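You operate a simulated robot arm through the tools that you are given. There is no shell and no other tool. Be economical: measure what you need, move in short steps, check, and stop when the job is done.

You run a simulated two-armed robot. Do the job below in one go: nothing can be reset, and whatever is moved stays where it is left.

TASK
Pick up the orange bottle with one hand, pass it to the other hand and put it on the middle level of the grey steel shelf. Set down upright: orange bottle.

Only the result counts: the job must be done as asked and must still hold three seconds after the hand-in. Knocking over, shifting, dropping, spilling or breaking anything else fails it.

THE ROBOT
Two 7-joint arms with three-finger grippers on one trunk, on a base that drives. Base frame: it is fixed to the floor where the robot stands at the start and does not move with it; the origin is under the middle of the robot, x ahead of it, y to its left, z up; the surface under the hand at the start is at about z = 0.8. Lengths are in m, angles in degrees, forces in N, time in s.
The left shoulder is at the start at [0.03, 0.124, 1.008], the right one opposite. With the tool pointing down near the work surface each hand reaches from about 0.1 to 0.78 m from the robot's upright axis, wherever it stands, measured 20 degrees to its own side. Places, roughly: middle level of the grey steel shelf [-0.3, 2.8, 0.9]. Payload 2.2 kg a hand.
Tool frame (each hand has its own): the origin (TCP) lies between the finger pads and is the grasp point; the fingertips stand 0.028 m ahead of it; z points along the fingers, y is the line along which they close. The gripper opens to 0.102 m. The gripper's body begins 0.071 m behind the TCP.
Orientation is that of the tool frame in the base frame, as a unit quaternion [w, x, y, z]. With the fingers straight down and closing along the base's y, the tool's x points along the base's -x, its y along +y and its z along -z.

THE INTERFACE
- The arms move only by the tool arm_command. It takes "left_motion", "right_motion" or both (then of equal length, played together; a hand with none holds still); each is a list of rows, each a list of 6 numbers: the shift along the tool's x, y, z in units of 30 mm (1.0 is 30 mm), then the turn, a rotation vector about the tool's x, y, z in units of 8 degrees (1.0 is 8 degrees). In form: [[dx, dy, dz, wx, wy, wz], ...]. A call has 1 to 12 rows; each row shifts and turns the commanded pose from where the row before left it, along the tool's axes as they then stand. "left_grip" and "right_grip" are, for a hand that has rows, the closure in counts, from 0 (fully open) to 255 (shut), set as the call begins (left out, the last holds). A call with a number of a shift or a turn outside -1 to 1 is refused whole. A row lasts 0.2 s, in which the tool goes at most 0.05 m and 8.6 degrees; a call with a longer step from one row to the next is refused whole, and so is a gripper value outside its range. A pose out of reach is approached as far as the arm can. The call stops where the force on the tool passes 40 N (or 10 N more than at its start, if that is more) or the arm is blocked; 0.2 s more then pass. Each finger halts on what it meets, pressing with about 23 N; the grip force reading is that of the motor and also rises with nothing between the fingers. The clock runs only during rows and for 0.2 s after the last one: add rows that do not move to give the fingers time. The reply holds the time, the measured pose of the TCP, the force on the tool along the base axes, the opening and the grip force, in the units named above and with some noise, with the torque about the TCP (base axes, N m) and any sound that the robot's microphone picked up.
- Cameras (640 x 400 px; columns grow to the right, rows downward): "scene" is now at [0.0457, -0.0126, 1.7234]; the picture's right is [-0.15, -0.99, 0.00], its down [-0.77, 0.11, -0.63] and it looks along [0.63, -0.09, -0.77] (base axes); focal length 255 px, centre (320, 200). "left" rides on the left gripper at [0.072, 0.038, -0.086] in its tool frame; the picture's right is [-0.47, 0.89, 0.00], its down [-0.60, -0.32, -0.73] and it looks along [-0.65, -0.34, 0.68] (tool axes); focal length 256 px, centre (320, 200). "right" rides on the right gripper at [0.069, 0.044, -0.086] in its tool frame; the picture's right is [-0.53, 0.85, 0.00], its down [-0.58, -0.36, -0.73] and it looks along [-0.62, -0.39, 0.68] (tool axes); focal length 256 px, centre (320, 200). There is no depth. A picture from a camera that has moved, and an enlarged one, comes with that camera's place and axes in the base frame and with its lens.
- capture(camera): a new picture of that camera. The clock stands still meanwhile.
- slide_trunk(by): slides the trunk up (or, below 0, down) by that many m; the arms and the scene camera ride with it, the base frame stays. It gives what a move gives, with no picture.
- base_move(legs): drives the robot by 1 to 6 legs, each [ahead, left, turn to the left] in m, m and degrees, along the robot's own axes; the way and the turn of a leg run together, so that a leg with both is an arc; at most 1.5 m and 180 degrees a leg. The arms and the cameras ride along, it lands a little off, and it stops where it bumps. It gives what a move gives.
- aim_head(pan, tilt): turns the head with the scene camera to pan (to the left, within 143 degrees either way) and tilt (down, from -29 to 69), counted from straight ahead of the robot. It gives what a move gives.
- zoom(camera, box): a new picture of the part [left, top, right, bottom] of that camera's present view, enlarged. The clock stands still meanwhile.
- job_done(): hands the job in; it is judged then, once.

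Work in short steps. Places have to be worked out from the pictures, the camera data and where the tool is seen: move nearer, look again, correct. Check each grasp and each placing, and mend what went wrong. You have 120 turns and 88 pictures in all, those below and enlarged ones among them. Open the grippers and draw the arms clear of the work before you hand the job in, unless the task says otherwise; then end with one line.

The tools are called after "Request:" by a JSON object that holds its "fn" and its "kwargs". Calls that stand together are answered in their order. arm_command: Moves the arms, as the interface text tells. Its arguments: {"type":"object","properties":{"left_motion":{"type":"array","items":{"type":"array","items":{"type":"number"}}},"left_grip":{"type":"number"},"right_motion":{"type":"array","items":{"type":"array","items":{"type":"number"}}},"right_grip":{"type":"number"}},"required":[]} The other tools are called the same way: slide_trunk (by) slides the trunk up or down; base_move (legs) drives the base; aim_head (pan, tilt) turns the head that bears the scene camera; capture (camera) takes a picture; zoom (camera, box) takes an enlarged picture of a part of a camera's view; job_done () hands the job in.

At the start:

```text
time_s: 0.0
left_position: [0.5542, 0.058, 1.0962]
left_tcp_rot: [0.0, 0.0, 1.0, 0.0]
left_wrist_force: [-0.6, 0.3, -0.1]
left_moment: [0.01, -0.03, -0.01]
left_gripper_width: 0.1018
left_finger_force: 0.0
right_position: [0.3736, -0.3244, 1.1015]
right_tcp_rot: [0.001, 0.0, 1.0, 0.0]
right_wrist_force: [0.6, -0.1, -0.2]
right_moment: [0.0, -0.02, 0.0]
right_gripper_width: 0.1019
right_finger_force: 0.1
trunk travel left (down, up): [-0.25, 0.29]
robot x, y, heading: [0.0021, -0.0017, -0.0]
head pan, tilt: [-8.4, 50.8]
```

scene: 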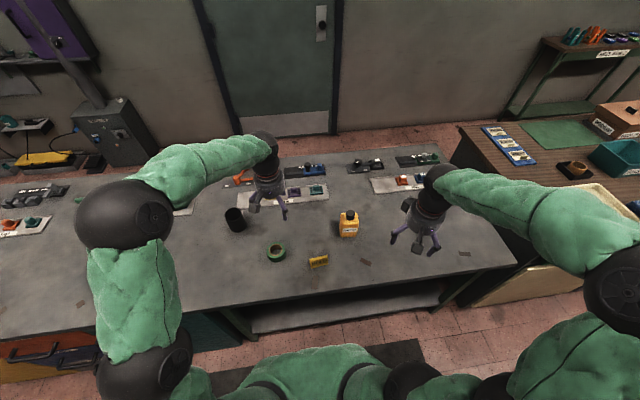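
right: 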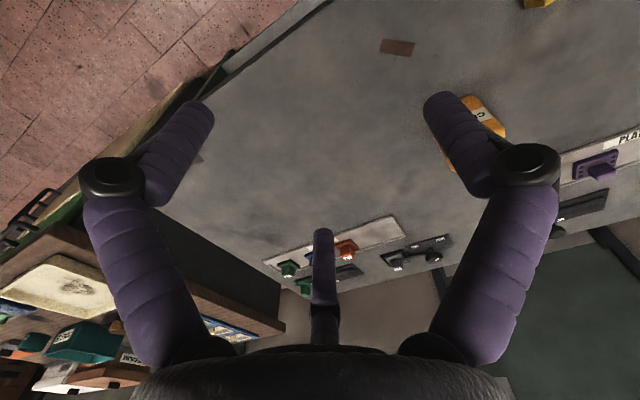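
left: 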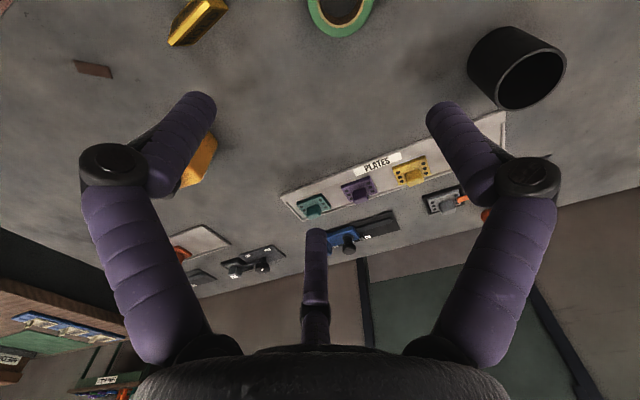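

The orange bottle is near the middle of the table, at about [0.61, -0.21]. I'll zoom in for its shape and orientation.

Request:
{"fn": "zoom", "kwargs": {"camera": "scene", "box": [290, 180, 410, 255]}}

Request:
{"fn": "aim_head", "kwargs": {"pan": 95, "tilt": 20}}

Request:
{"fn": "capture", "kwargs": {"camera": "scene"}}

```text
5.33 times, centred on (350, 218) of scene
camera zoom: at [0.0457, -0.0126, 1.7234], right [-0.15, -0.99, 0.0], down [-0.77, 0.11, -0.63], along [0.63, -0.09, -0.77], focal length 1359 px, centre (160, 107)
```

zoom: 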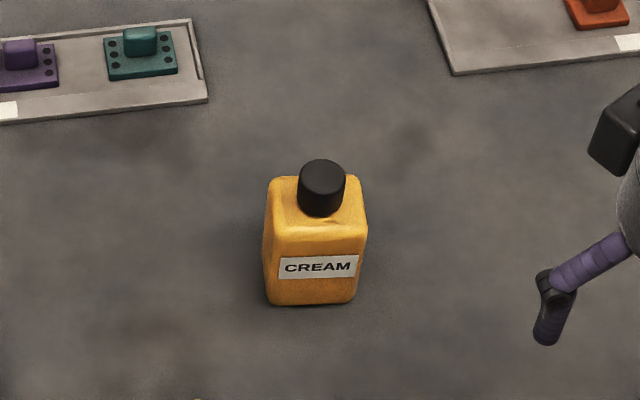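

```text
time_s: 1.8
left_position: [0.5539, 0.0583, 1.0942]
left_tcp_rot: [-0.001, 0.0, 1.0, -0.001]
left_wrist_force: [-0.6, 0.3, -0.1]
left_moment: [0.03, 0.01, 0.01]
left_gripper_width: 0.102
left_finger_force: 0.1
right_position: [0.3732, -0.3238, 1.1013]
right_tcp_rot: [0.0, -0.001, 1.0, 0.0]
right_wrist_force: [-0.6, 0.2, 0.3]
right_moment: [-0.02, -0.02, 0.0]
right_gripper_width: 0.1019
right_finger_force: 0.0
trunk travel left (down, up): [-0.25, 0.29]
robot x, y, heading: [-0.0, 0.0003, -0.1]
head pan, tilt: [95.0, 20.0]
```

```text
83 pictures are left
camera scene: at [-0.0379, 0.0913, 1.77], right [1.0, 0.09, 0.0], down [0.03, -0.34, -0.94], along [-0.08, 0.94, -0.34], focal length 255 px, centre (320, 200)
```

scene: 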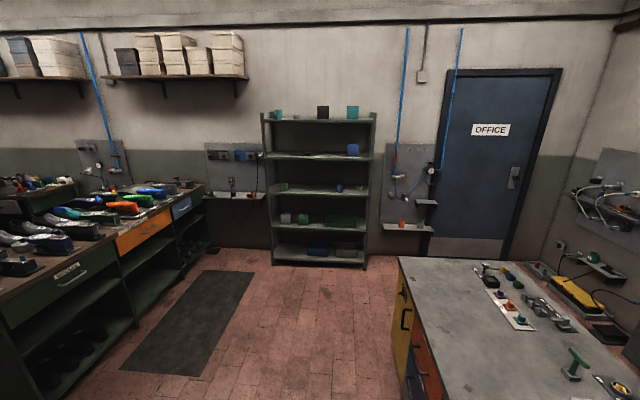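

The middle shelf level is the one at about z 0.9, with a few items on it. I'll zoom in on it.

Request:
{"fn": "zoom", "kwargs": {"camera": "scene", "box": [250, 140, 390, 228]}}

Request:
{"fn": "aim_head", "kwargs": {"pan": -10, "tilt": 50}}

```text
4.55 times, centred on (320, 184) of scene
camera zoom: at [-0.0379, 0.0913, 1.77], right [1.0, 0.09, 0.0], down [0.03, -0.34, -0.94], along [-0.08, 0.94, -0.34], focal length 1158 px, centre (320, 273)
```

zoom: 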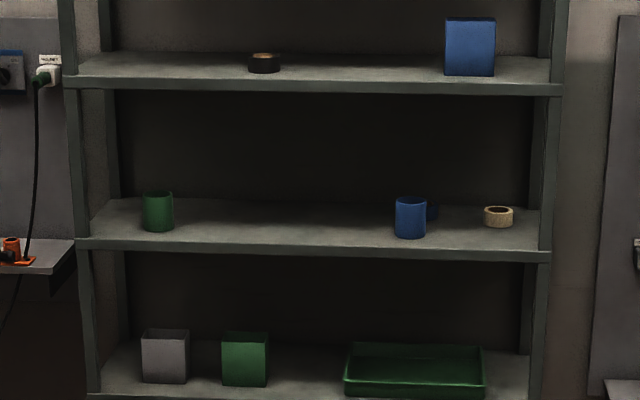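

```text
time_s: 3.6
left_position: [0.554, 0.0568, 1.0948]
left_tcp_rot: [0.001, 0.0, 1.0, 0.0]
left_wrist_force: [0.4, -0.9, -0.6]
left_moment: [0.0, 0.01, 0.0]
left_gripper_width: 0.1019
left_finger_force: 0.1
right_position: [0.3731, -0.3235, 1.1021]
right_tcp_rot: [0.0, 0.0, 1.0, 0.0]
right_wrist_force: [-0.5, 1.5, -0.4]
right_moment: [-0.03, 0.01, 0.01]
right_gripper_width: 0.102
right_finger_force: 0.0
trunk travel left (down, up): [-0.25, 0.29]
robot x, y, heading: [-0.0039, -0.0029, 0.2]
head pan, tilt: [-10.0, 50.0]
```

There is a wide free space between the green and blue cups on the middle level. Next I'll check the grippers' shape, since the hand cameras show a centre piece between the fingers.

Request:
{"fn": "zoom", "kwargs": {"camera": "scene", "box": [370, 160, 480, 260]}}

Request:
{"fn": "zoom", "kwargs": {"camera": "scene", "box": [230, 130, 330, 230]}}

```text
4.00 times, centred on (425, 210) of scene
camera zoom: at [0.046, -0.0148, 1.7244], right [-0.17, -0.98, 0.0], down [-0.75, 0.13, -0.64], along [0.63, -0.11, -0.77], focal length 1019 px, centre (-100, 160)
```

zoom: 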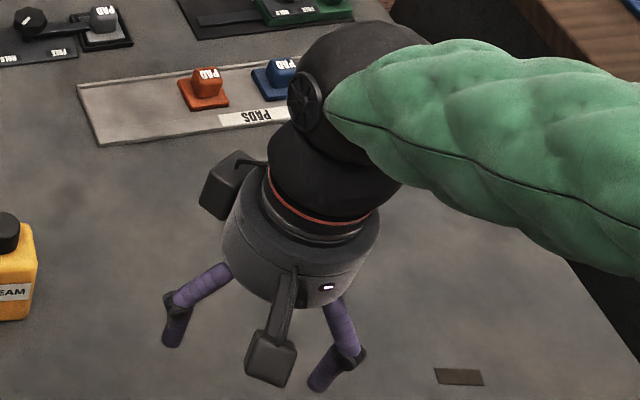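

```text
4.00 times, centred on (280, 180) of scene
camera zoom: at [0.046, -0.0148, 1.7244], right [-0.17, -0.98, 0.0], down [-0.75, 0.13, -0.64], along [0.63, -0.11, -0.77], focal length 1019 px, centre (480, 280)
```

zoom: 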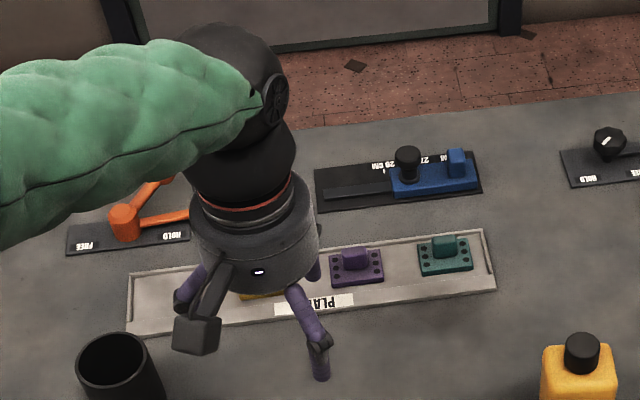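

The hand seems to have three finger-like parts, and the description names only two. I'll half-close the left gripper in free air and look at how it really closes.

Request:
{"fn": "arm_command", "kwargs": {"left_motion": [[0, 0, 0, 0, 0, 0], [0, 0, 0, 0, 0, 0], [0, 0, 0, 0, 0, 0]], "left_grip": 160}}

Request:
{"fn": "capture", "kwargs": {"camera": "left"}}

Request:
{"fn": "zoom", "kwargs": {"camera": "scene", "box": [230, 130, 330, 230]}}

```text
time_s: 4.4
left_position: [0.5542, 0.0576, 1.0952]
left_tcp_rot: [0.0, 0.0, 1.0, 0.001]
left_wrist_force: [-0.3, 0.3, 0.2]
left_moment: [0.0, 0.02, 0.02]
left_gripper_width: 0.0381
left_finger_force: 0.0
right_position: [0.3737, -0.3235, 1.1015]
right_tcp_rot: [0.0, 0.0, 1.0, -0.001]
right_wrist_force: [-0.4, -0.5, -0.1]
right_moment: [-0.01, 0.02, -0.01]
right_gripper_width: 0.1018
right_finger_force: 0.0
trunk travel left (down, up): [-0.25, 0.29]
robot x, y, heading: [-0.0009, 0.0014, -0.1]
head pan, tilt: [-10.0, 50.0]
```

```text
79 pictures are left
camera left: at [0.4824, 0.0957, 1.1817], right [0.47, 0.89, 0.0], down [0.6, -0.32, 0.73], along [0.65, -0.34, -0.68], focal length 256 px, centre (320, 200)
```

left: 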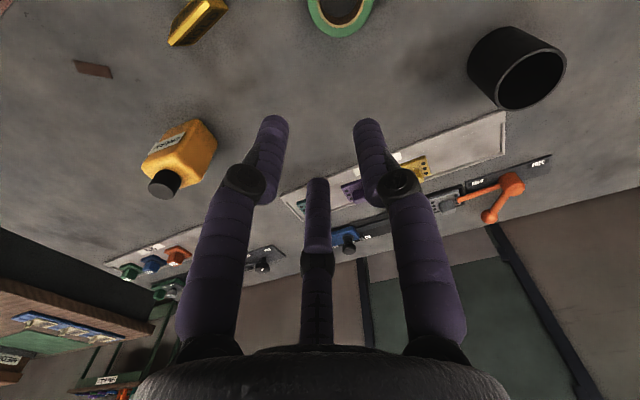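

```text
4.00 times, centred on (280, 180) of scene
camera zoom: at [0.046, -0.0149, 1.7244], right [-0.17, -0.98, 0.0], down [-0.75, 0.13, -0.64], along [0.63, -0.11, -0.77], focal length 1019 px, centre (480, 280)
```

zoom: 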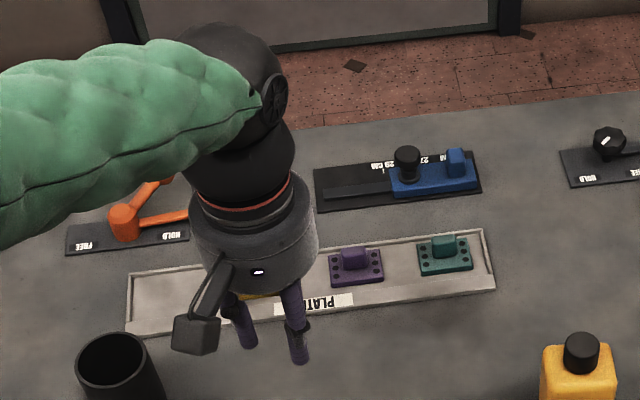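

The hand is a three-finger centric gripper, with one finger on +y and two on the -y side. The plan is for the right hand to take the bottle by its cap from above (about [0.603, -0.209], cap top z ≈ 0.94). The left hand will then take the body from the side. I'm moving the right hand above the cap and the left hand out of the way.

Request:
{"fn": "arm_command", "kwargs": {"left_motion": [[0, 0.55, -0.2, 0, 0, 0], [0, 0.55, -0.2, 0, 0, 0], [0, 0.55, -0.2, 0, 0, 0], [0, 0.55, -0.2, 0, 0, 0], [0, 0.55, -0.2, 0, 0, 0], [0, 0.55, -0.2, 0, 0, 0], [0, 0.55, -0.2, 0, 0, 0], [0, 0.55, -0.2, 0, 0, 0], [0, 0.55, -0.2, 0, 0, 0]], "left_grip": 0, "right_motion": [[-0.849, 0.424, 0.1, 0, 0, 0], [-0.849, 0.424, 0.1, 0, 0, 0], [-0.849, 0.424, 0.1, 0, 0, 0], [-0.849, 0.424, 0.1, 0, 0, 0], [-0.849, 0.424, 0.1, 0, 0, 0], [-0.849, 0.424, 0.1, 0, 0, 0], [-0.849, 0.424, 0.1, 0, 0, 0], [-0.849, 0.424, 0.1, 0, 0, 0], [-0.849, 0.424, 0.1, 0, 0, 0]], "right_grip": 0}}

Request:
{"fn": "capture", "kwargs": {"camera": "right"}}

Request:
{"fn": "capture", "kwargs": {"camera": "scene"}}

```text
time_s: 6.4
left_position: [0.5547, 0.207, 1.1495]
left_tcp_rot: [0.0, 0.0, 1.0, 0.001]
left_wrist_force: [0.5, -0.5, 0.8]
left_moment: [0.02, 0.03, -0.03]
left_gripper_width: 0.1019
left_finger_force: 0.1
right_position: [0.605, -0.2097, 1.0753]
right_tcp_rot: [0.0, 0.0, 1.0, 0.0]
right_wrist_force: [0.6, -0.2, -0.2]
right_moment: [0.04, 0.05, 0.02]
right_gripper_width: 0.1021
right_finger_force: 0.1
trunk travel left (down, up): [-0.25, 0.29]
robot x, y, heading: [0.0037, -0.001, -0.2]
head pan, tilt: [-10.0, 50.0]
```

```text
77 pictures are left
camera right: at [0.5371, -0.1666, 1.1608], right [0.53, 0.85, 0.0], down [0.58, -0.36, 0.73], along [0.62, -0.39, -0.68], focal length 256 px, centre (320, 200)
```

right: 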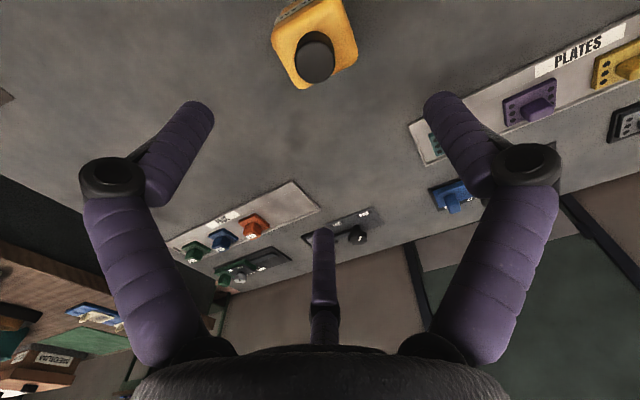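

```text
76 pictures are left
camera scene: at [0.0471, -0.014, 1.7244], right [-0.17, -0.98, 0.0], down [-0.75, 0.13, -0.64], along [0.63, -0.11, -0.77], focal length 255 px, centre (320, 200)
```

scene: 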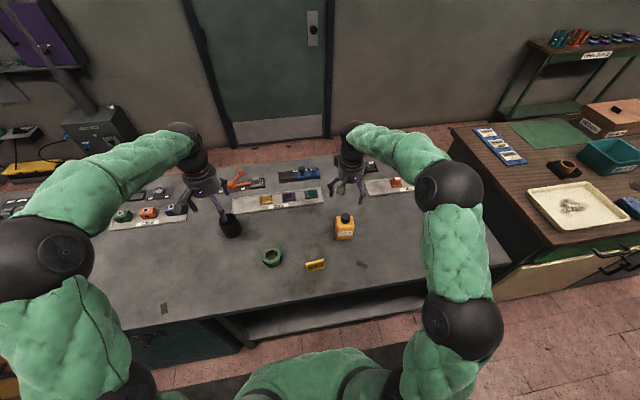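

The right camera puts the cap at about [0.599, -0.210], and the bottle's width axis is at azimuth about 74°. I'm descending so the finger pads surround the cap with the tips just above the shoulder.

Request:
{"fn": "arm_command", "kwargs": {"right_motion": [[0.2, 0, 0.9, 0, 0, 0], [0, 0, 0.9, 0, 0, 0], [0, 0, 0.9, 0, 0, 0], [0, 0, 0.9, 0, 0, 0], [0, 0, 0.8, 0, 0, 0]]}}

Request:
{"fn": "capture", "kwargs": {"camera": "right"}}

Request:
{"fn": "zoom", "kwargs": {"camera": "scene", "box": [290, 150, 400, 250]}}

```text
time_s: 7.6
left_position: [0.5548, 0.2051, 1.1488]
left_tcp_rot: [0.0, 0.0, 1.0, -0.001]
left_wrist_force: [-0.4, 0.5, -0.4]
left_moment: [0.0, -0.01, 0.02]
left_gripper_width: 0.102
left_finger_force: 0.1
right_position: [0.5989, -0.2099, 0.9418]
right_tcp_rot: [0.0, 0.0, 1.0, 0.0]
right_wrist_force: [0.1, 0.0, -0.3]
right_moment: [0.0, 0.02, -0.01]
right_gripper_width: 0.102
right_finger_force: 0.0
trunk travel left (down, up): [-0.25, 0.29]
robot x, y, heading: [0.0005, -0.0033, 0.1]
head pan, tilt: [-10.0, 50.0]
```

```text
75 pictures are left
camera right: at [0.5293, -0.1676, 1.0285], right [0.53, 0.84, 0.0], down [0.58, -0.37, 0.73], along [0.62, -0.39, -0.68], focal length 256 px, centre (320, 200)
```

right: 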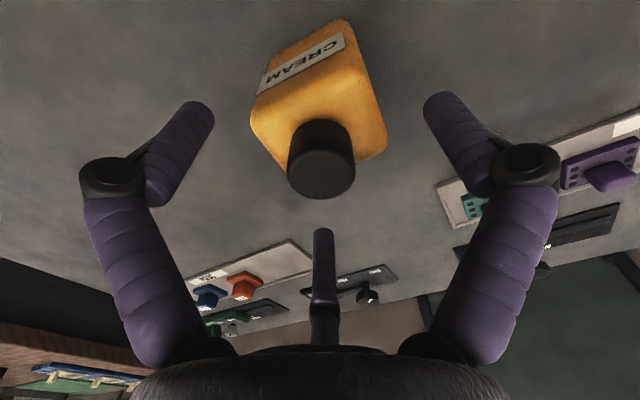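

```text
4.00 times, centred on (345, 200) of scene
camera zoom: at [0.0466, -0.0148, 1.7244], right [-0.17, -0.98, 0.0], down [-0.75, 0.13, -0.64], along [0.63, -0.11, -0.77], focal length 1019 px, centre (220, 200)
```

zoom: 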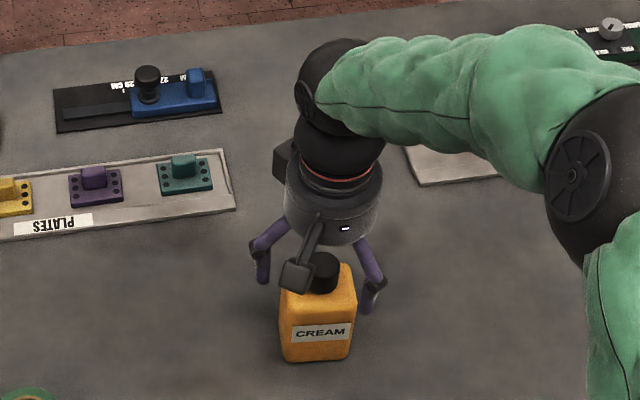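

The two views triangulate the cap top to [0.599, -0.211, 0.935]. I'm lowering 7 mm more and closing on the cap.

Request:
{"fn": "arm_command", "kwargs": {"right_motion": [[0, -0.03, 0.24, 0, 0, 0], [0, 0, 0, 0, 0, 0]]}}

Request:
{"fn": "arm_command", "kwargs": {"right_motion": [[0, 0, 0, 0, 0, 0], [0, 0, 0, 0, 0, 0], [0, 0, 0, 0, 0, 0], [0, 0, 0, 0, 0, 0], [0, 0, 0, 0, 0, 0]], "right_grip": 255}}

Request:
{"fn": "capture", "kwargs": {"camera": "right"}}

```text
time_s: 8.2
left_position: [0.5529, 0.2065, 1.1479]
left_tcp_rot: [0.0, 0.0, 1.0, 0.0]
left_wrist_force: [-0.1, 0.9, 0.3]
left_moment: [-0.01, 0.0, 0.01]
left_gripper_width: 0.1021
left_finger_force: 0.1
right_position: [0.5967, -0.2107, 0.9349]
right_tcp_rot: [0.0, 0.0, 1.0, -0.001]
right_wrist_force: [-0.2, -0.1, 0.7]
right_moment: [0.01, 0.02, 0.05]
right_gripper_width: 0.102
right_finger_force: 0.0
trunk travel left (down, up): [-0.25, 0.29]
robot x, y, heading: [-0.0008, -0.0011, 0.0]
head pan, tilt: [-10.0, 50.0]
```

```text
time_s: 9.4
left_position: [0.5526, 0.2034, 1.1491]
left_tcp_rot: [0.0, 0.001, 1.0, 0.0]
left_wrist_force: [0.3, -0.6, -0.1]
left_moment: [0.02, -0.01, 0.0]
left_gripper_width: 0.1018
left_finger_force: 0.0
right_position: [0.5967, -0.2106, 0.9357]
right_tcp_rot: [0.001, 0.0, 1.0, 0.0]
right_wrist_force: [-2.2, -2.5, 6.2]
right_moment: [-0.04, -0.05, 0.01]
right_gripper_width: 0.0383
right_finger_force: 23.0
trunk travel left (down, up): [-0.25, 0.29]
robot x, y, heading: [0.0065, -0.0001, -0.0]
head pan, tilt: [-10.0, 50.0]
```

```text
73 pictures are left
camera right: at [0.5283, -0.1684, 1.0217], right [0.53, 0.85, 0.0], down [0.58, -0.36, 0.73], along [0.62, -0.39, -0.68], focal length 256 px, centre (320, 200)
```

right: 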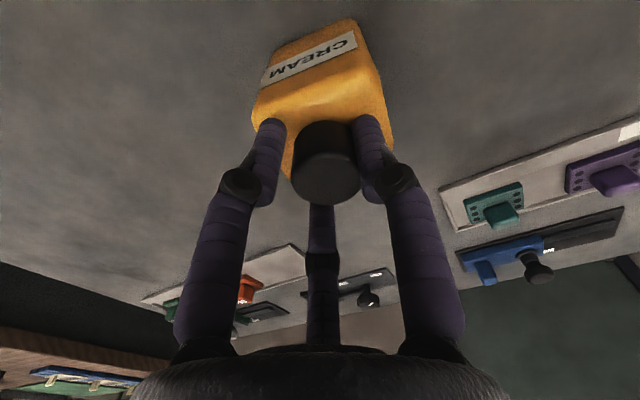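

The cap is held (width 0.038, force 23 N). I'll lift a little and check.

Request:
{"fn": "arm_command", "kwargs": {"right_motion": [[0, 0, -0.3, 0, 0, 0], [0, 0, -0.7, 0, 0, 0], [0, 0, -0.8, 0, 0, 0], [0, 0, -0.8, 0, 0, 0]]}}

Request:
{"fn": "capture", "kwargs": {"camera": "scene"}}

Request:
{"fn": "capture", "kwargs": {"camera": "right"}}

```text
time_s: 10.4
left_position: [0.5536, 0.2044, 1.1481]
left_tcp_rot: [0.001, 0.0, 1.0, 0.0]
left_wrist_force: [0.3, -0.2, -0.8]
left_moment: [-0.02, 0.02, 0.01]
left_gripper_width: 0.1022
left_finger_force: 0.1
right_position: [0.5951, -0.21, 1.0134]
right_tcp_rot: [0.0, 0.0, 1.0, 0.0]
right_wrist_force: [-0.1, -0.2, -4.1]
right_moment: [-0.02, 0.0, 0.01]
right_gripper_width: 0.0387
right_finger_force: 22.8
trunk travel left (down, up): [-0.25, 0.29]
robot x, y, heading: [-0.0013, -0.0026, 0.0]
head pan, tilt: [-10.0, 50.0]
```

```text
72 pictures are left
camera scene: at [0.0457, -0.0148, 1.7244], right [-0.17, -0.98, 0.0], down [-0.75, 0.13, -0.64], along [0.63, -0.11, -0.77], focal length 255 px, centre (320, 200)
```

scene: 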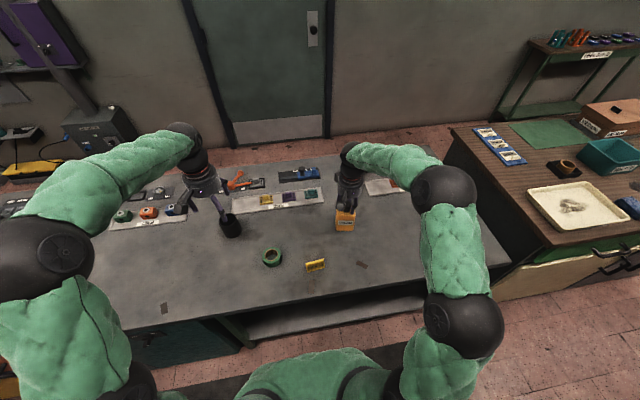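

```text
71 pictures are left
camera right: at [0.5269, -0.1684, 1.0994], right [0.53, 0.85, 0.0], down [0.58, -0.37, 0.73], along [0.62, -0.39, -0.68], focal length 256 px, centre (320, 200)
```

right: 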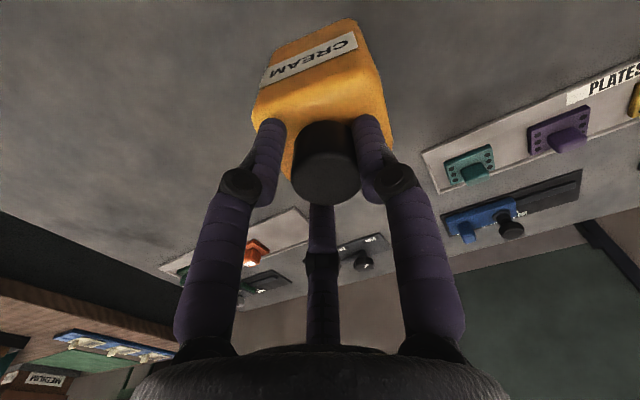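

The bottle is held firmly and weighs about 0.4 kg. I'm raising it and moving toward the middle, then turning it about the vertical so its narrow side can face the left hand.

Request:
{"fn": "arm_command", "kwargs": {"right_motion": [[0, 0.7, -0.88, 0, 0, 0], [0, 0.7, -0.88, 0, 0, 0], [0, 0.7, -0.88, 0, 0, 0], [0, 0.7, -0.88, 0, 0, 0], [0, 0.7, -0.88, 0, 0, 0], [0, 0.7, -0.88, 0, 0, 0], [0, 0.7, -0.88, 0, 0, 0]]}}

Request:
{"fn": "arm_command", "kwargs": {"right_motion": [[0, 0, 0, 0, 0, 0.93], [0, 0, 0, 0, 0, 0.93], [0, 0, 0, 0, 0, 0.93], [0, 0, 0, 0, 0, 0.93], [0, 0, 0, 0, 0, 0.93], [0, 0, 0, 0, 0, 0.93], [0, 0, 0, 0, 0, 0.93], [0, 0, 0, 0, 0, 0.93], [0, 0, 0, 0, 0, 0.93], [0, 0, 0, 0, 0, 0.93]]}}

Request:
{"fn": "capture", "kwargs": {"camera": "scene"}}

Request:
{"fn": "capture", "kwargs": {"camera": "left"}}

```text
time_s: 12.0
left_position: [0.5536, 0.2058, 1.15]
left_tcp_rot: [0.0, 0.001, 1.0, 0.001]
left_wrist_force: [-0.7, -0.1, 0.5]
left_moment: [0.0, 0.02, 0.03]
left_gripper_width: 0.102
left_finger_force: 0.0
right_position: [0.5964, -0.0639, 1.1982]
right_tcp_rot: [-0.001, 0.0, 1.0, 0.0]
right_wrist_force: [-0.1, 0.2, -3.8]
right_moment: [-0.03, 0.02, 0.03]
right_gripper_width: 0.038
right_finger_force: 23.1
trunk travel left (down, up): [-0.25, 0.29]
robot x, y, heading: [0.0006, -0.0024, 0.0]
head pan, tilt: [-10.0, 50.0]
```

```text
time_s: 14.2
left_position: [0.5539, 0.2049, 1.1487]
left_tcp_rot: [0.0, 0.0, 1.0, 0.0]
left_wrist_force: [0.1, -0.1, 0.8]
left_moment: [0.03, -0.03, -0.01]
left_gripper_width: 0.1019
left_finger_force: 0.1
right_position: [0.597, -0.063, 1.1998]
right_tcp_rot: [0.0, 0.605, 0.796, 0.0]
right_wrist_force: [0.1, -0.1, -4.5]
right_moment: [0.02, 0.03, 0.0]
right_gripper_width: 0.038
right_finger_force: 23.2
trunk travel left (down, up): [-0.25, 0.29]
robot x, y, heading: [0.0012, 0.0023, -0.1]
head pan, tilt: [-10.0, 50.0]
```

```text
70 pictures are left
camera scene: at [0.0465, -0.0148, 1.7244], right [-0.17, -0.98, 0.0], down [-0.75, 0.13, -0.64], along [0.63, -0.11, -0.77], focal length 255 px, centre (320, 200)
```

scene: 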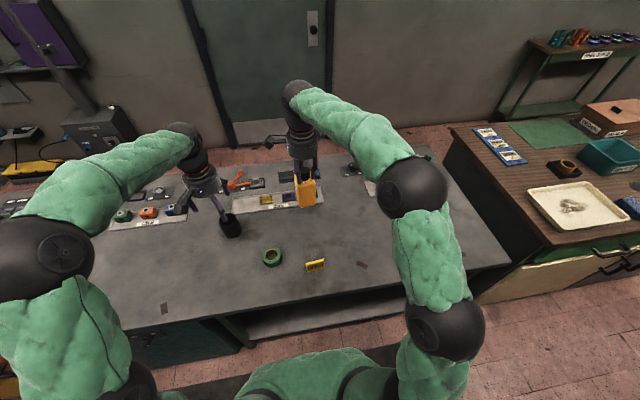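

```text
69 pictures are left
camera left: at [0.4822, 0.2441, 1.2353], right [0.47, 0.89, 0.0], down [0.6, -0.32, 0.73], along [0.65, -0.34, -0.68], focal length 256 px, centre (320, 200)
```

left: 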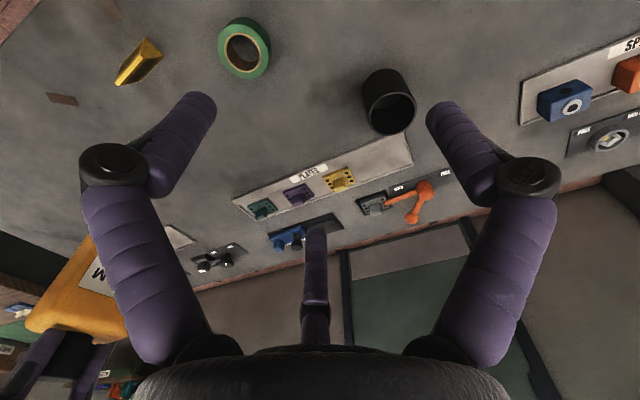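

The bottle turned as wanted. Now I'm pitching the left hand forward by about 68° in place; it's well clear of the bottle.

Request:
{"fn": "arm_command", "kwargs": {"left_motion": [[0, 0, 0, 0, -0.95, 0], [0, 0, 0, 0, -0.95, 0], [0, 0, 0, 0, -0.95, 0], [0, 0, 0, 0, -0.95, 0], [0, 0, 0, 0, -0.95, 0], [0, 0, 0, 0, -0.95, 0], [0, 0, 0, 0, -0.95, 0], [0, 0, 0, 0, -0.95, 0], [0, 0, 0, 0, -0.95, 0]]}}

Request:
{"fn": "capture", "kwargs": {"camera": "scene"}}

Request:
{"fn": "zoom", "kwargs": {"camera": "scene", "box": [265, 90, 345, 215]}}

```text
time_s: 16.2
left_position: [0.5551, 0.211, 1.1479]
left_tcp_rot: [0.533, -0.005, 0.846, 0.008]
left_wrist_force: [1.0, 0.1, 0.0]
left_moment: [-0.01, 0.02, -0.02]
left_gripper_width: 0.1022
left_finger_force: 0.1
left hand out of reach, approached as far as the arm can: row 9
right_position: [0.5981, -0.0638, 1.1984]
right_tcp_rot: [0.0, 0.604, 0.797, 0.0]
right_wrist_force: [0.1, -1.1, -4.0]
right_moment: [-0.03, 0.01, 0.01]
right_gripper_width: 0.0381
right_finger_force: 22.7
trunk travel left (down, up): [-0.25, 0.29]
robot x, y, heading: [-0.0013, -0.0001, 0.1]
head pan, tilt: [-10.0, 50.0]
```

```text
68 pictures are left
camera scene: at [0.047, -0.0145, 1.7244], right [-0.17, -0.98, 0.0], down [-0.75, 0.13, -0.64], along [0.63, -0.11, -0.77], focal length 255 px, centre (320, 200)
```

scene: 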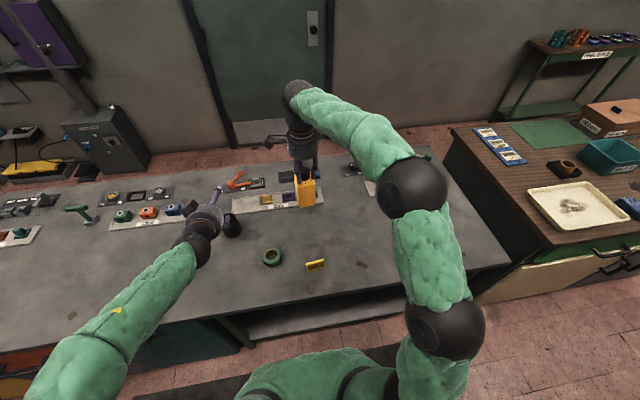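

```text
3.20 times, centred on (305, 152) of scene
camera zoom: at [0.047, -0.0145, 1.7244], right [-0.17, -0.98, 0.0], down [-0.75, 0.13, -0.64], along [0.63, -0.11, -0.77], focal length 815 px, centre (368, 352)
```

zoom: 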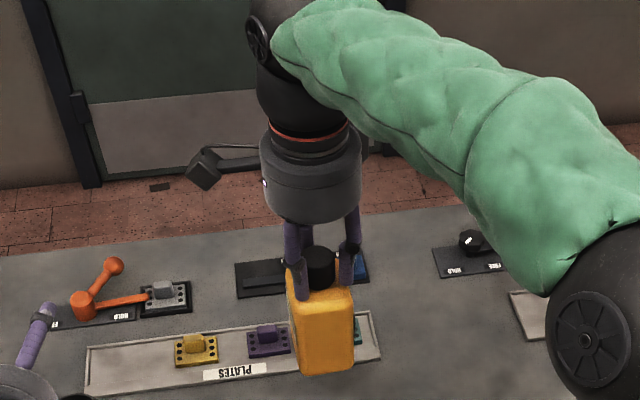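

The left hand now points forward, about 25° below horizontal. I'm pushing the bottle 8 cm further ahead with the right hand. Then the left hand slides sideways to line up behind it, staying about 10 cm short.

Request:
{"fn": "arm_command", "kwargs": {"right_motion": [[-0.24, 0.857, 0, 0, 0, 0], [-0.24, 0.857, 0, 0, 0, 0], [-0.24, 0.857, 0, 0, 0, 0]]}}

Request:
{"fn": "arm_command", "kwargs": {"left_motion": [[0.122, -0.963, -0.071, 0, 0, 0], [0.122, -0.963, -0.071, 0, 0, 0], [0.122, -0.963, -0.071, 0, 0, 0], [0.122, -0.963, -0.071, 0, 0, 0], [0.122, -0.963, -0.071, 0, 0, 0], [0.122, -0.963, -0.071, 0, 0, 0], [0.122, -0.963, -0.071, 0, 0, 0]]}}

Request:
{"fn": "capture", "kwargs": {"camera": "scene"}}

Request:
{"fn": "capture", "kwargs": {"camera": "left"}}

```text
time_s: 17.0
left_position: [0.5546, 0.209, 1.1473]
left_tcp_rot: [0.532, -0.005, 0.847, 0.008]
left_wrist_force: [-0.6, 0.7, 0.0]
left_moment: [0.0, 0.0, 0.0]
left_gripper_width: 0.1016
left_finger_force: 0.1
right_position: [0.6795, -0.0634, 1.1963]
right_tcp_rot: [-0.001, 0.604, 0.797, -0.002]
right_wrist_force: [0.0, 0.0, -4.0]
right_moment: [0.0, 0.04, -0.01]
right_gripper_width: 0.0381
right_finger_force: 23.1
trunk travel left (down, up): [-0.25, 0.29]
robot x, y, heading: [-0.0009, 0.0034, -0.2]
head pan, tilt: [-10.0, 50.0]
```

```text
time_s: 18.6
left_position: [0.5325, 0.0062, 1.1276]
left_tcp_rot: [0.532, -0.004, 0.847, 0.008]
left_wrist_force: [0.0, 0.3, -0.4]
left_moment: [-0.03, 0.0, 0.02]
left_gripper_width: 0.1019
left_finger_force: 0.1
right_position: [0.6779, -0.0651, 1.198]
right_tcp_rot: [-0.001, 0.605, 0.796, 0.0]
right_wrist_force: [0.1, -0.5, -3.9]
right_moment: [-0.02, 0.0, 0.04]
right_gripper_width: 0.0381
right_finger_force: 22.7
trunk travel left (down, up): [-0.25, 0.29]
robot x, y, heading: [-0.0001, -0.0006, 0.0]
head pan, tilt: [-10.0, 50.0]
```

```text
66 pictures are left
camera scene: at [0.0468, -0.0156, 1.7244], right [-0.17, -0.98, 0.0], down [-0.75, 0.13, -0.64], along [0.63, -0.11, -0.77], focal length 255 px, centre (320, 200)
```

scene: 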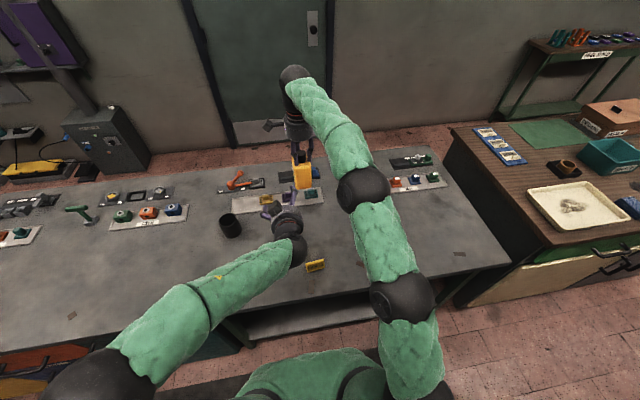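

```text
65 pictures are left
camera left: at [0.4241, 0.0433, 1.1011], right [0.19, 0.88, 0.43], down [-0.39, -0.33, 0.86], along [0.9, -0.33, 0.29], focal length 256 px, centre (320, 200)
```

left: 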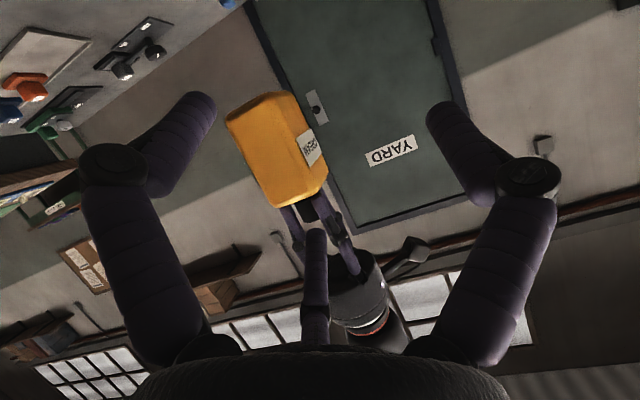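

The left camera sees the bottle's narrow end and a sliver of the label face. I'll zoom in to measure its yaw.

Request:
{"fn": "zoom", "kwargs": {"camera": "left", "box": [210, 75, 370, 235]}}

```text
2.50 times, centred on (290, 155) of left
camera zoom: at [0.4241, 0.0433, 1.1011], right [0.19, 0.88, 0.43], down [-0.39, -0.33, 0.86], along [0.9, -0.33, 0.29], focal length 640 px, centre (395, 312)
```

zoom: 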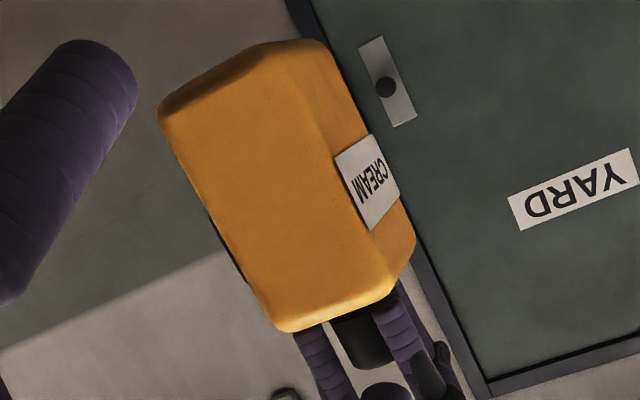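

The bottle's yaw is aligned to within about 5°, with its bottom at about z 1.067 and its centre at about [0.679, -0.065]. I'm sliding the left hand to y ≈ -0.077 and looking again.

Request:
{"fn": "arm_command", "kwargs": {"left_motion": [[0, -0.92, 0, 0, 0, 0], [0, -0.92, 0, 0, 0, 0], [0, -0.92, 0, 0, 0, 0]]}}

Request:
{"fn": "capture", "kwargs": {"camera": "left"}}

Request:
{"fn": "zoom", "kwargs": {"camera": "scene", "box": [240, 60, 380, 270]}}

```text
time_s: 19.4
left_position: [0.5352, -0.0782, 1.1281]
left_tcp_rot: [0.532, -0.004, 0.846, 0.008]
left_wrist_force: [0.3, -0.7, -0.1]
left_moment: [0.02, -0.01, 0.01]
left_gripper_width: 0.102
left_finger_force: 0.0
right_position: [0.6779, -0.0639, 1.1968]
right_tcp_rot: [-0.002, 0.604, 0.797, 0.0]
right_wrist_force: [0.1, -1.1, -3.8]
right_moment: [0.03, 0.0, -0.02]
right_gripper_width: 0.0382
right_finger_force: 22.9
trunk travel left (down, up): [-0.25, 0.29]
robot x, y, heading: [-0.0011, -0.0021, 0.2]
head pan, tilt: [-10.0, 50.0]
```

```text
63 pictures are left
camera left: at [0.4263, -0.0405, 1.1019], right [0.19, 0.88, 0.43], down [-0.39, -0.33, 0.86], along [0.9, -0.33, 0.29], focal length 256 px, centre (320, 200)
```

left: 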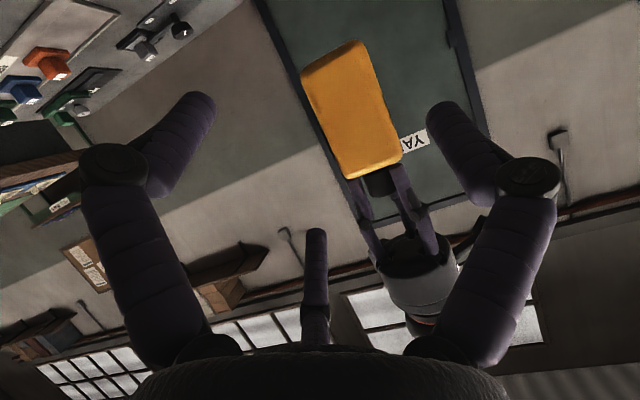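

```text
1.90 times, centred on (310, 165) of scene
camera zoom: at [0.0471, -0.0162, 1.7244], right [-0.17, -0.98, 0.0], down [-0.75, 0.13, -0.64], along [0.63, -0.11, -0.77], focal length 485 px, centre (339, 267)
```

zoom: 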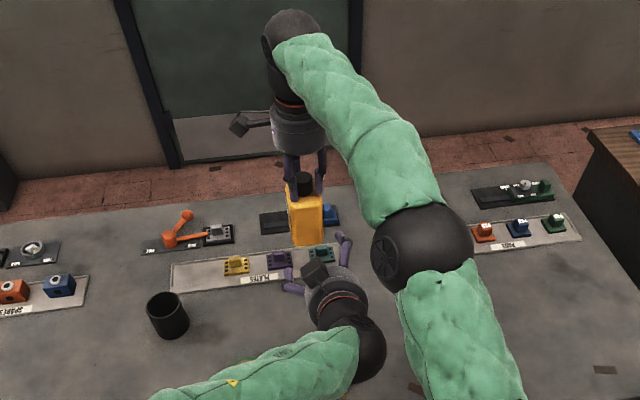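

The bottle spans y ≈ -0.090 to -0.038, centred between the finger and the pair. I'm advancing level in two stages with a look in between.

Request:
{"fn": "arm_command", "kwargs": {"left_motion": [[-0.34, 0, 0.71, 0, 0, 0], [-0.34, 0, 0.71, 0, 0, 0], [-0.34, 0, 0.71, 0, 0, 0]]}}

Request:
{"fn": "capture", "kwargs": {"camera": "left"}}

Request:
{"fn": "zoom", "kwargs": {"camera": "scene", "box": [265, 80, 365, 230]}}

```text
time_s: 20.2
left_position: [0.6072, -0.0726, 1.1276]
left_tcp_rot: [0.532, -0.005, 0.846, 0.009]
left_wrist_force: [-0.6, 0.2, -0.4]
left_moment: [-0.02, -0.02, 0.01]
left_gripper_width: 0.1019
left_finger_force: 0.0
right_position: [0.6791, -0.0634, 1.1988]
right_tcp_rot: [-0.001, 0.605, 0.797, 0.0]
right_wrist_force: [0.2, -0.4, -3.8]
right_moment: [0.01, 0.02, -0.02]
right_gripper_width: 0.0381
right_finger_force: 23.6
trunk travel left (down, up): [-0.25, 0.29]
robot x, y, heading: [-0.0022, -0.0023, -0.1]
head pan, tilt: [-10.0, 50.0]
```

```text
61 pictures are left
camera left: at [0.4988, -0.0367, 1.1008], right [0.19, 0.88, 0.43], down [-0.39, -0.33, 0.86], along [0.9, -0.33, 0.28], focal length 256 px, centre (320, 200)
```

left: 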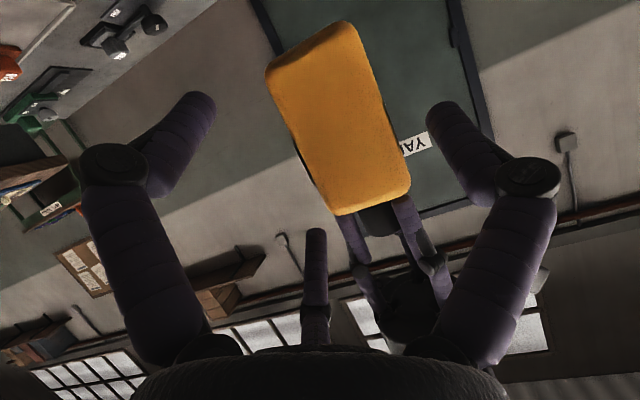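

```text
2.67 times, centred on (315, 155) of scene
camera zoom: at [0.0478, -0.0152, 1.7243], right [-0.17, -0.98, 0.0], down [-0.76, 0.13, -0.64], along [0.63, -0.11, -0.77], focal length 679 px, centre (333, 320)
```

zoom: 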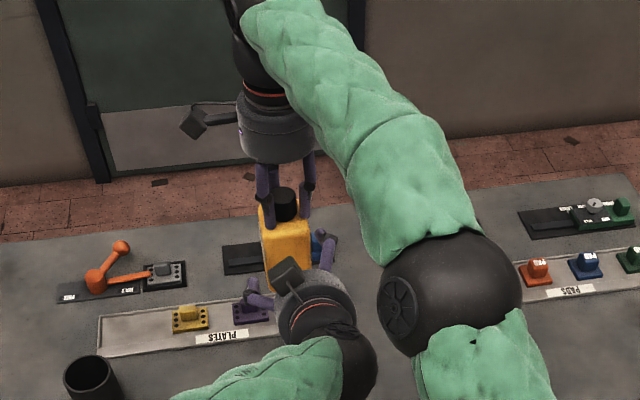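

It's on track, with a slight drift to +y. I'm advancing the last 46 mm while correcting y.

Request:
{"fn": "arm_command", "kwargs": {"left_motion": [[-0.34, -0.13, 0.71, 0, 0, 0], [-0.32, -0.1, 0.66, 0, 0, 0]]}}

Request:
{"fn": "capture", "kwargs": {"camera": "left"}}

Request:
{"fn": "zoom", "kwargs": {"camera": "scene", "box": [265, 80, 365, 230]}}

```text
time_s: 20.8
left_position: [0.6505, -0.0813, 1.129]
left_tcp_rot: [0.533, -0.004, 0.846, 0.008]
left_wrist_force: [0.5, 0.4, 0.7]
left_moment: [0.0, 0.04, 0.02]
left_gripper_width: 0.1021
left_finger_force: 0.0
right_position: [0.6792, -0.0629, 1.1987]
right_tcp_rot: [-0.001, 0.605, 0.796, 0.0]
right_wrist_force: [0.5, 0.1, -3.6]
right_moment: [0.02, -0.01, -0.02]
right_gripper_width: 0.0382
right_finger_force: 23.0
trunk travel left (down, up): [-0.25, 0.29]
robot x, y, heading: [0.0003, 0.0059, -0.1]
head pan, tilt: [-10.0, 50.0]
```

```text
59 pictures are left
camera left: at [0.5425, -0.0436, 1.1008], right [0.19, 0.88, 0.43], down [-0.39, -0.33, 0.86], along [0.9, -0.33, 0.29], focal length 256 px, centre (320, 200)
```

left: 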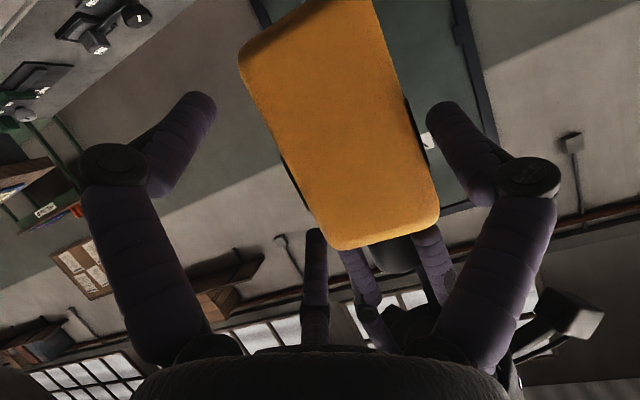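

```text
2.67 times, centred on (315, 155) of scene
camera zoom: at [0.0468, -0.0149, 1.7244], right [-0.17, -0.98, 0.0], down [-0.75, 0.13, -0.64], along [0.63, -0.11, -0.77], focal length 679 px, centre (333, 320)
```

zoom: 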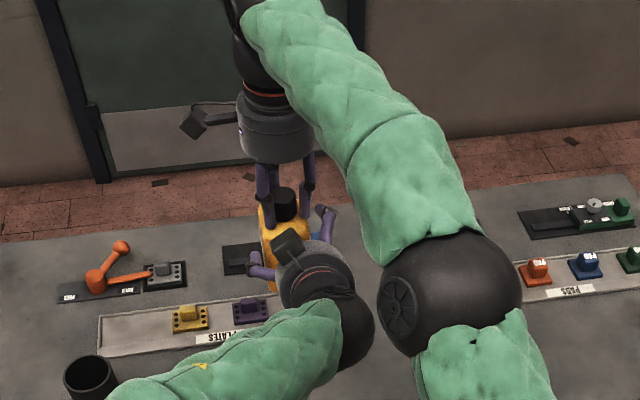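

The bottle sits between the left fingers. I'm closing the left hand on it.

Request:
{"fn": "arm_command", "kwargs": {"left_motion": [[0, 0, 0, 0, 0, 0], [0, 0, 0, 0, 0, 0], [0, 0, 0, 0, 0, 0], [0, 0, 0, 0, 0, 0], [0, 0, 0, 0, 0, 0]], "left_grip": 255}}

Request:
{"fn": "capture", "kwargs": {"camera": "left"}}

Request:
{"fn": "zoom", "kwargs": {"camera": "scene", "box": [265, 80, 365, 230]}}

```text
time_s: 22.0
left_position: [0.6524, -0.0776, 1.1282]
left_tcp_rot: [0.533, -0.006, 0.846, 0.009]
left_wrist_force: [-10.3, 24.7, 4.3]
left_moment: [-0.62, -0.37, 0.95]
left_gripper_width: 0.0818
left_finger_force: 24.0
right_position: [0.6794, -0.0653, 1.1976]
right_tcp_rot: [0.002, 0.606, 0.796, -0.001]
right_wrist_force: [10.7, -26.0, -8.7]
right_moment: [-1.03, -0.53, -0.09]
right_gripper_width: 0.0377
right_finger_force: 23.4
trunk travel left (down, up): [-0.25, 0.29]
robot x, y, heading: [-0.0011, 0.0002, -0.1]
head pan, tilt: [-10.0, 50.0]
```

```text
57 pictures are left
camera left: at [0.5425, -0.0425, 1.1012], right [0.18, 0.89, 0.43], down [-0.39, -0.33, 0.86], along [0.9, -0.32, 0.29], focal length 256 px, centre (320, 200)
```

left: 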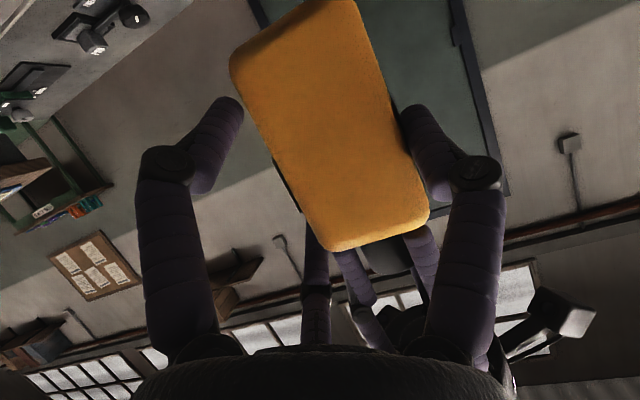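

```text
2.67 times, centred on (315, 155) of scene
camera zoom: at [0.0466, -0.0149, 1.7244], right [-0.17, -0.98, 0.0], down [-0.75, 0.13, -0.64], along [0.63, -0.11, -0.77], focal length 679 px, centre (333, 320)
```

zoom: 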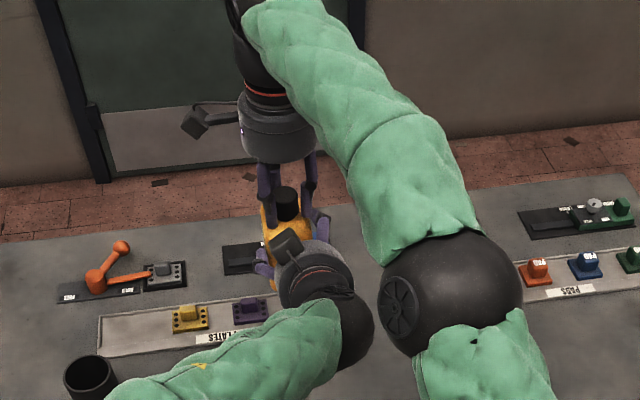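

The +y finger met the bottle first and jammed against the other hand. So the closing is symmetric about the TCP, and the bottle centre is about 13 mm to the +y side. I'm opening, shifting 13 mm and closing again.

Request:
{"fn": "arm_command", "kwargs": {"left_motion": [[0, 0, 0, 0, 0, 0], [0, 0, 0, 0, 0, 0], [0, 0.43, 0, 0, 0, 0], [0, 0, 0, 0, 0, 0]], "left_grip": 0}}

Request:
{"fn": "arm_command", "kwargs": {"left_motion": [[0, 0, 0, 0, 0, 0], [0, 0, 0, 0, 0, 0], [0, 0, 0, 0, 0, 0], [0, 0, 0, 0, 0, 0], [0, 0, 0, 0, 0, 0]], "left_grip": 255}}

Request:
{"fn": "capture", "kwargs": {"camera": "left"}}

```text
time_s: 23.0
left_position: [0.6505, -0.0691, 1.1279]
left_tcp_rot: [0.533, -0.002, 0.846, 0.008]
left_wrist_force: [6.7, -14.1, -0.3]
left_moment: [0.69, 0.3, -0.13]
left_gripper_width: 0.102
left_finger_force: 0.0
right_position: [0.6784, -0.0612, 1.1972]
right_tcp_rot: [-0.002, 0.604, 0.797, 0.0]
right_wrist_force: [-6.2, 14.2, -3.4]
right_moment: [0.29, 0.2, -0.25]
right_gripper_width: 0.0384
right_finger_force: 22.7
trunk travel left (down, up): [-0.25, 0.29]
robot x, y, heading: [0.0038, -0.0017, -0.3]
head pan, tilt: [-10.0, 50.0]
```

```text
time_s: 24.2
left_position: [0.6513, -0.0662, 1.1279]
left_tcp_rot: [0.534, -0.005, 0.846, 0.008]
left_wrist_force: [3.0, -15.9, 10.0]
left_moment: [0.8, -0.18, -0.73]
left_gripper_width: 0.0817
left_finger_force: 22.8
right_position: [0.6782, -0.0631, 1.1984]
right_tcp_rot: [0.0, 0.605, 0.796, -0.001]
right_wrist_force: [-1.9, 15.0, -13.4]
right_moment: [0.25, 0.12, 0.3]
right_gripper_width: 0.0415
right_finger_force: 22.7
trunk travel left (down, up): [-0.25, 0.29]
robot x, y, heading: [0.0001, 0.0004, 0.1]
head pan, tilt: [-10.0, 50.0]
```

```text
55 pictures are left
camera left: at [0.5429, -0.03, 1.1011], right [0.19, 0.88, 0.43], down [-0.39, -0.33, 0.86], along [0.9, -0.33, 0.29], focal length 256 px, centre (320, 200)
```

left: 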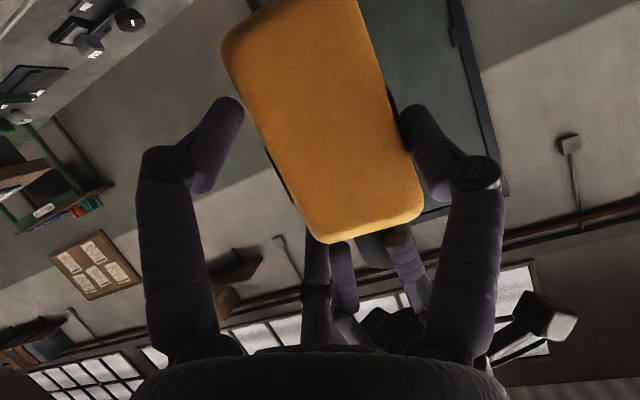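

The width was 0.082 both times, and the force only changed sign with the shift. That means the bottle (about 64 mm thick) is clamped on both sides, and the net force is just misalignment between the two hands. I'm backing off about 3.5 mm to relax it.

Request:
{"fn": "arm_command", "kwargs": {"left_motion": [[0, -0.06, 0, 0, 0, 0], [0, -0.06, 0, 0, 0, 0]]}}

Request:
{"fn": "zoom", "kwargs": {"camera": "left", "box": [180, 40, 500, 360]}}

Request:
{"fn": "zoom", "kwargs": {"camera": "scene", "box": [280, 110, 340, 200]}}

```text
time_s: 24.8
left_position: [0.6517, -0.0694, 1.1295]
left_tcp_rot: [0.532, -0.007, 0.846, 0.01]
left_wrist_force: [6.1, 0.5, 8.9]
left_moment: [0.56, 0.0, -0.51]
left_gripper_width: 0.0815
left_finger_force: 22.6
right_position: [0.6783, -0.0661, 1.1975]
right_tcp_rot: [0.0, 0.605, 0.797, -0.001]
right_wrist_force: [-5.1, -0.2, -12.9]
right_moment: [-0.53, 0.14, 0.5]
right_gripper_width: 0.0419
right_finger_force: 22.9
trunk travel left (down, up): [-0.25, 0.29]
robot x, y, heading: [-0.0001, -0.0027, 0.2]
head pan, tilt: [-10.0, 50.0]
```

```text
1.25 times, centred on (340, 200) of left
camera zoom: at [0.5431, -0.0325, 1.1014], right [0.18, 0.89, 0.43], down [-0.39, -0.33, 0.86], along [0.9, -0.32, 0.29], focal length 320 px, centre (295, 200)
```

zoom: 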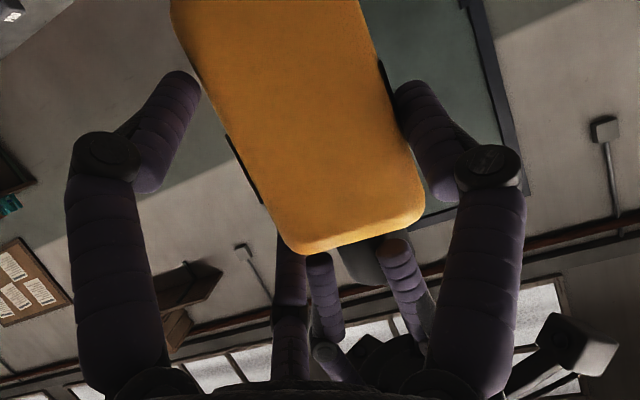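

```text
4.44 times, centred on (310, 155) of scene
camera zoom: at [0.0465, -0.0148, 1.7244], right [-0.17, -0.98, 0.0], down [-0.75, 0.13, -0.64], along [0.63, -0.11, -0.77], focal length 1132 px, centre (364, 400)
```

zoom: 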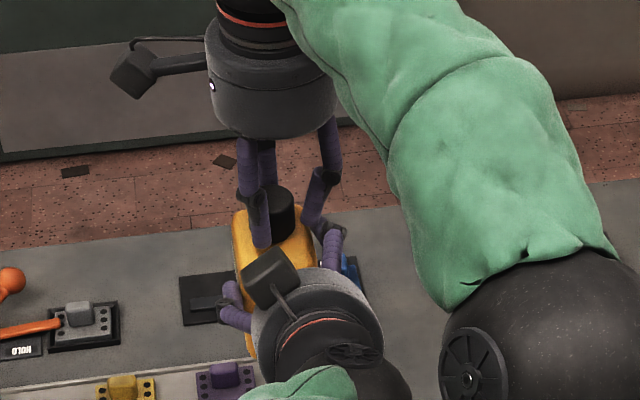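

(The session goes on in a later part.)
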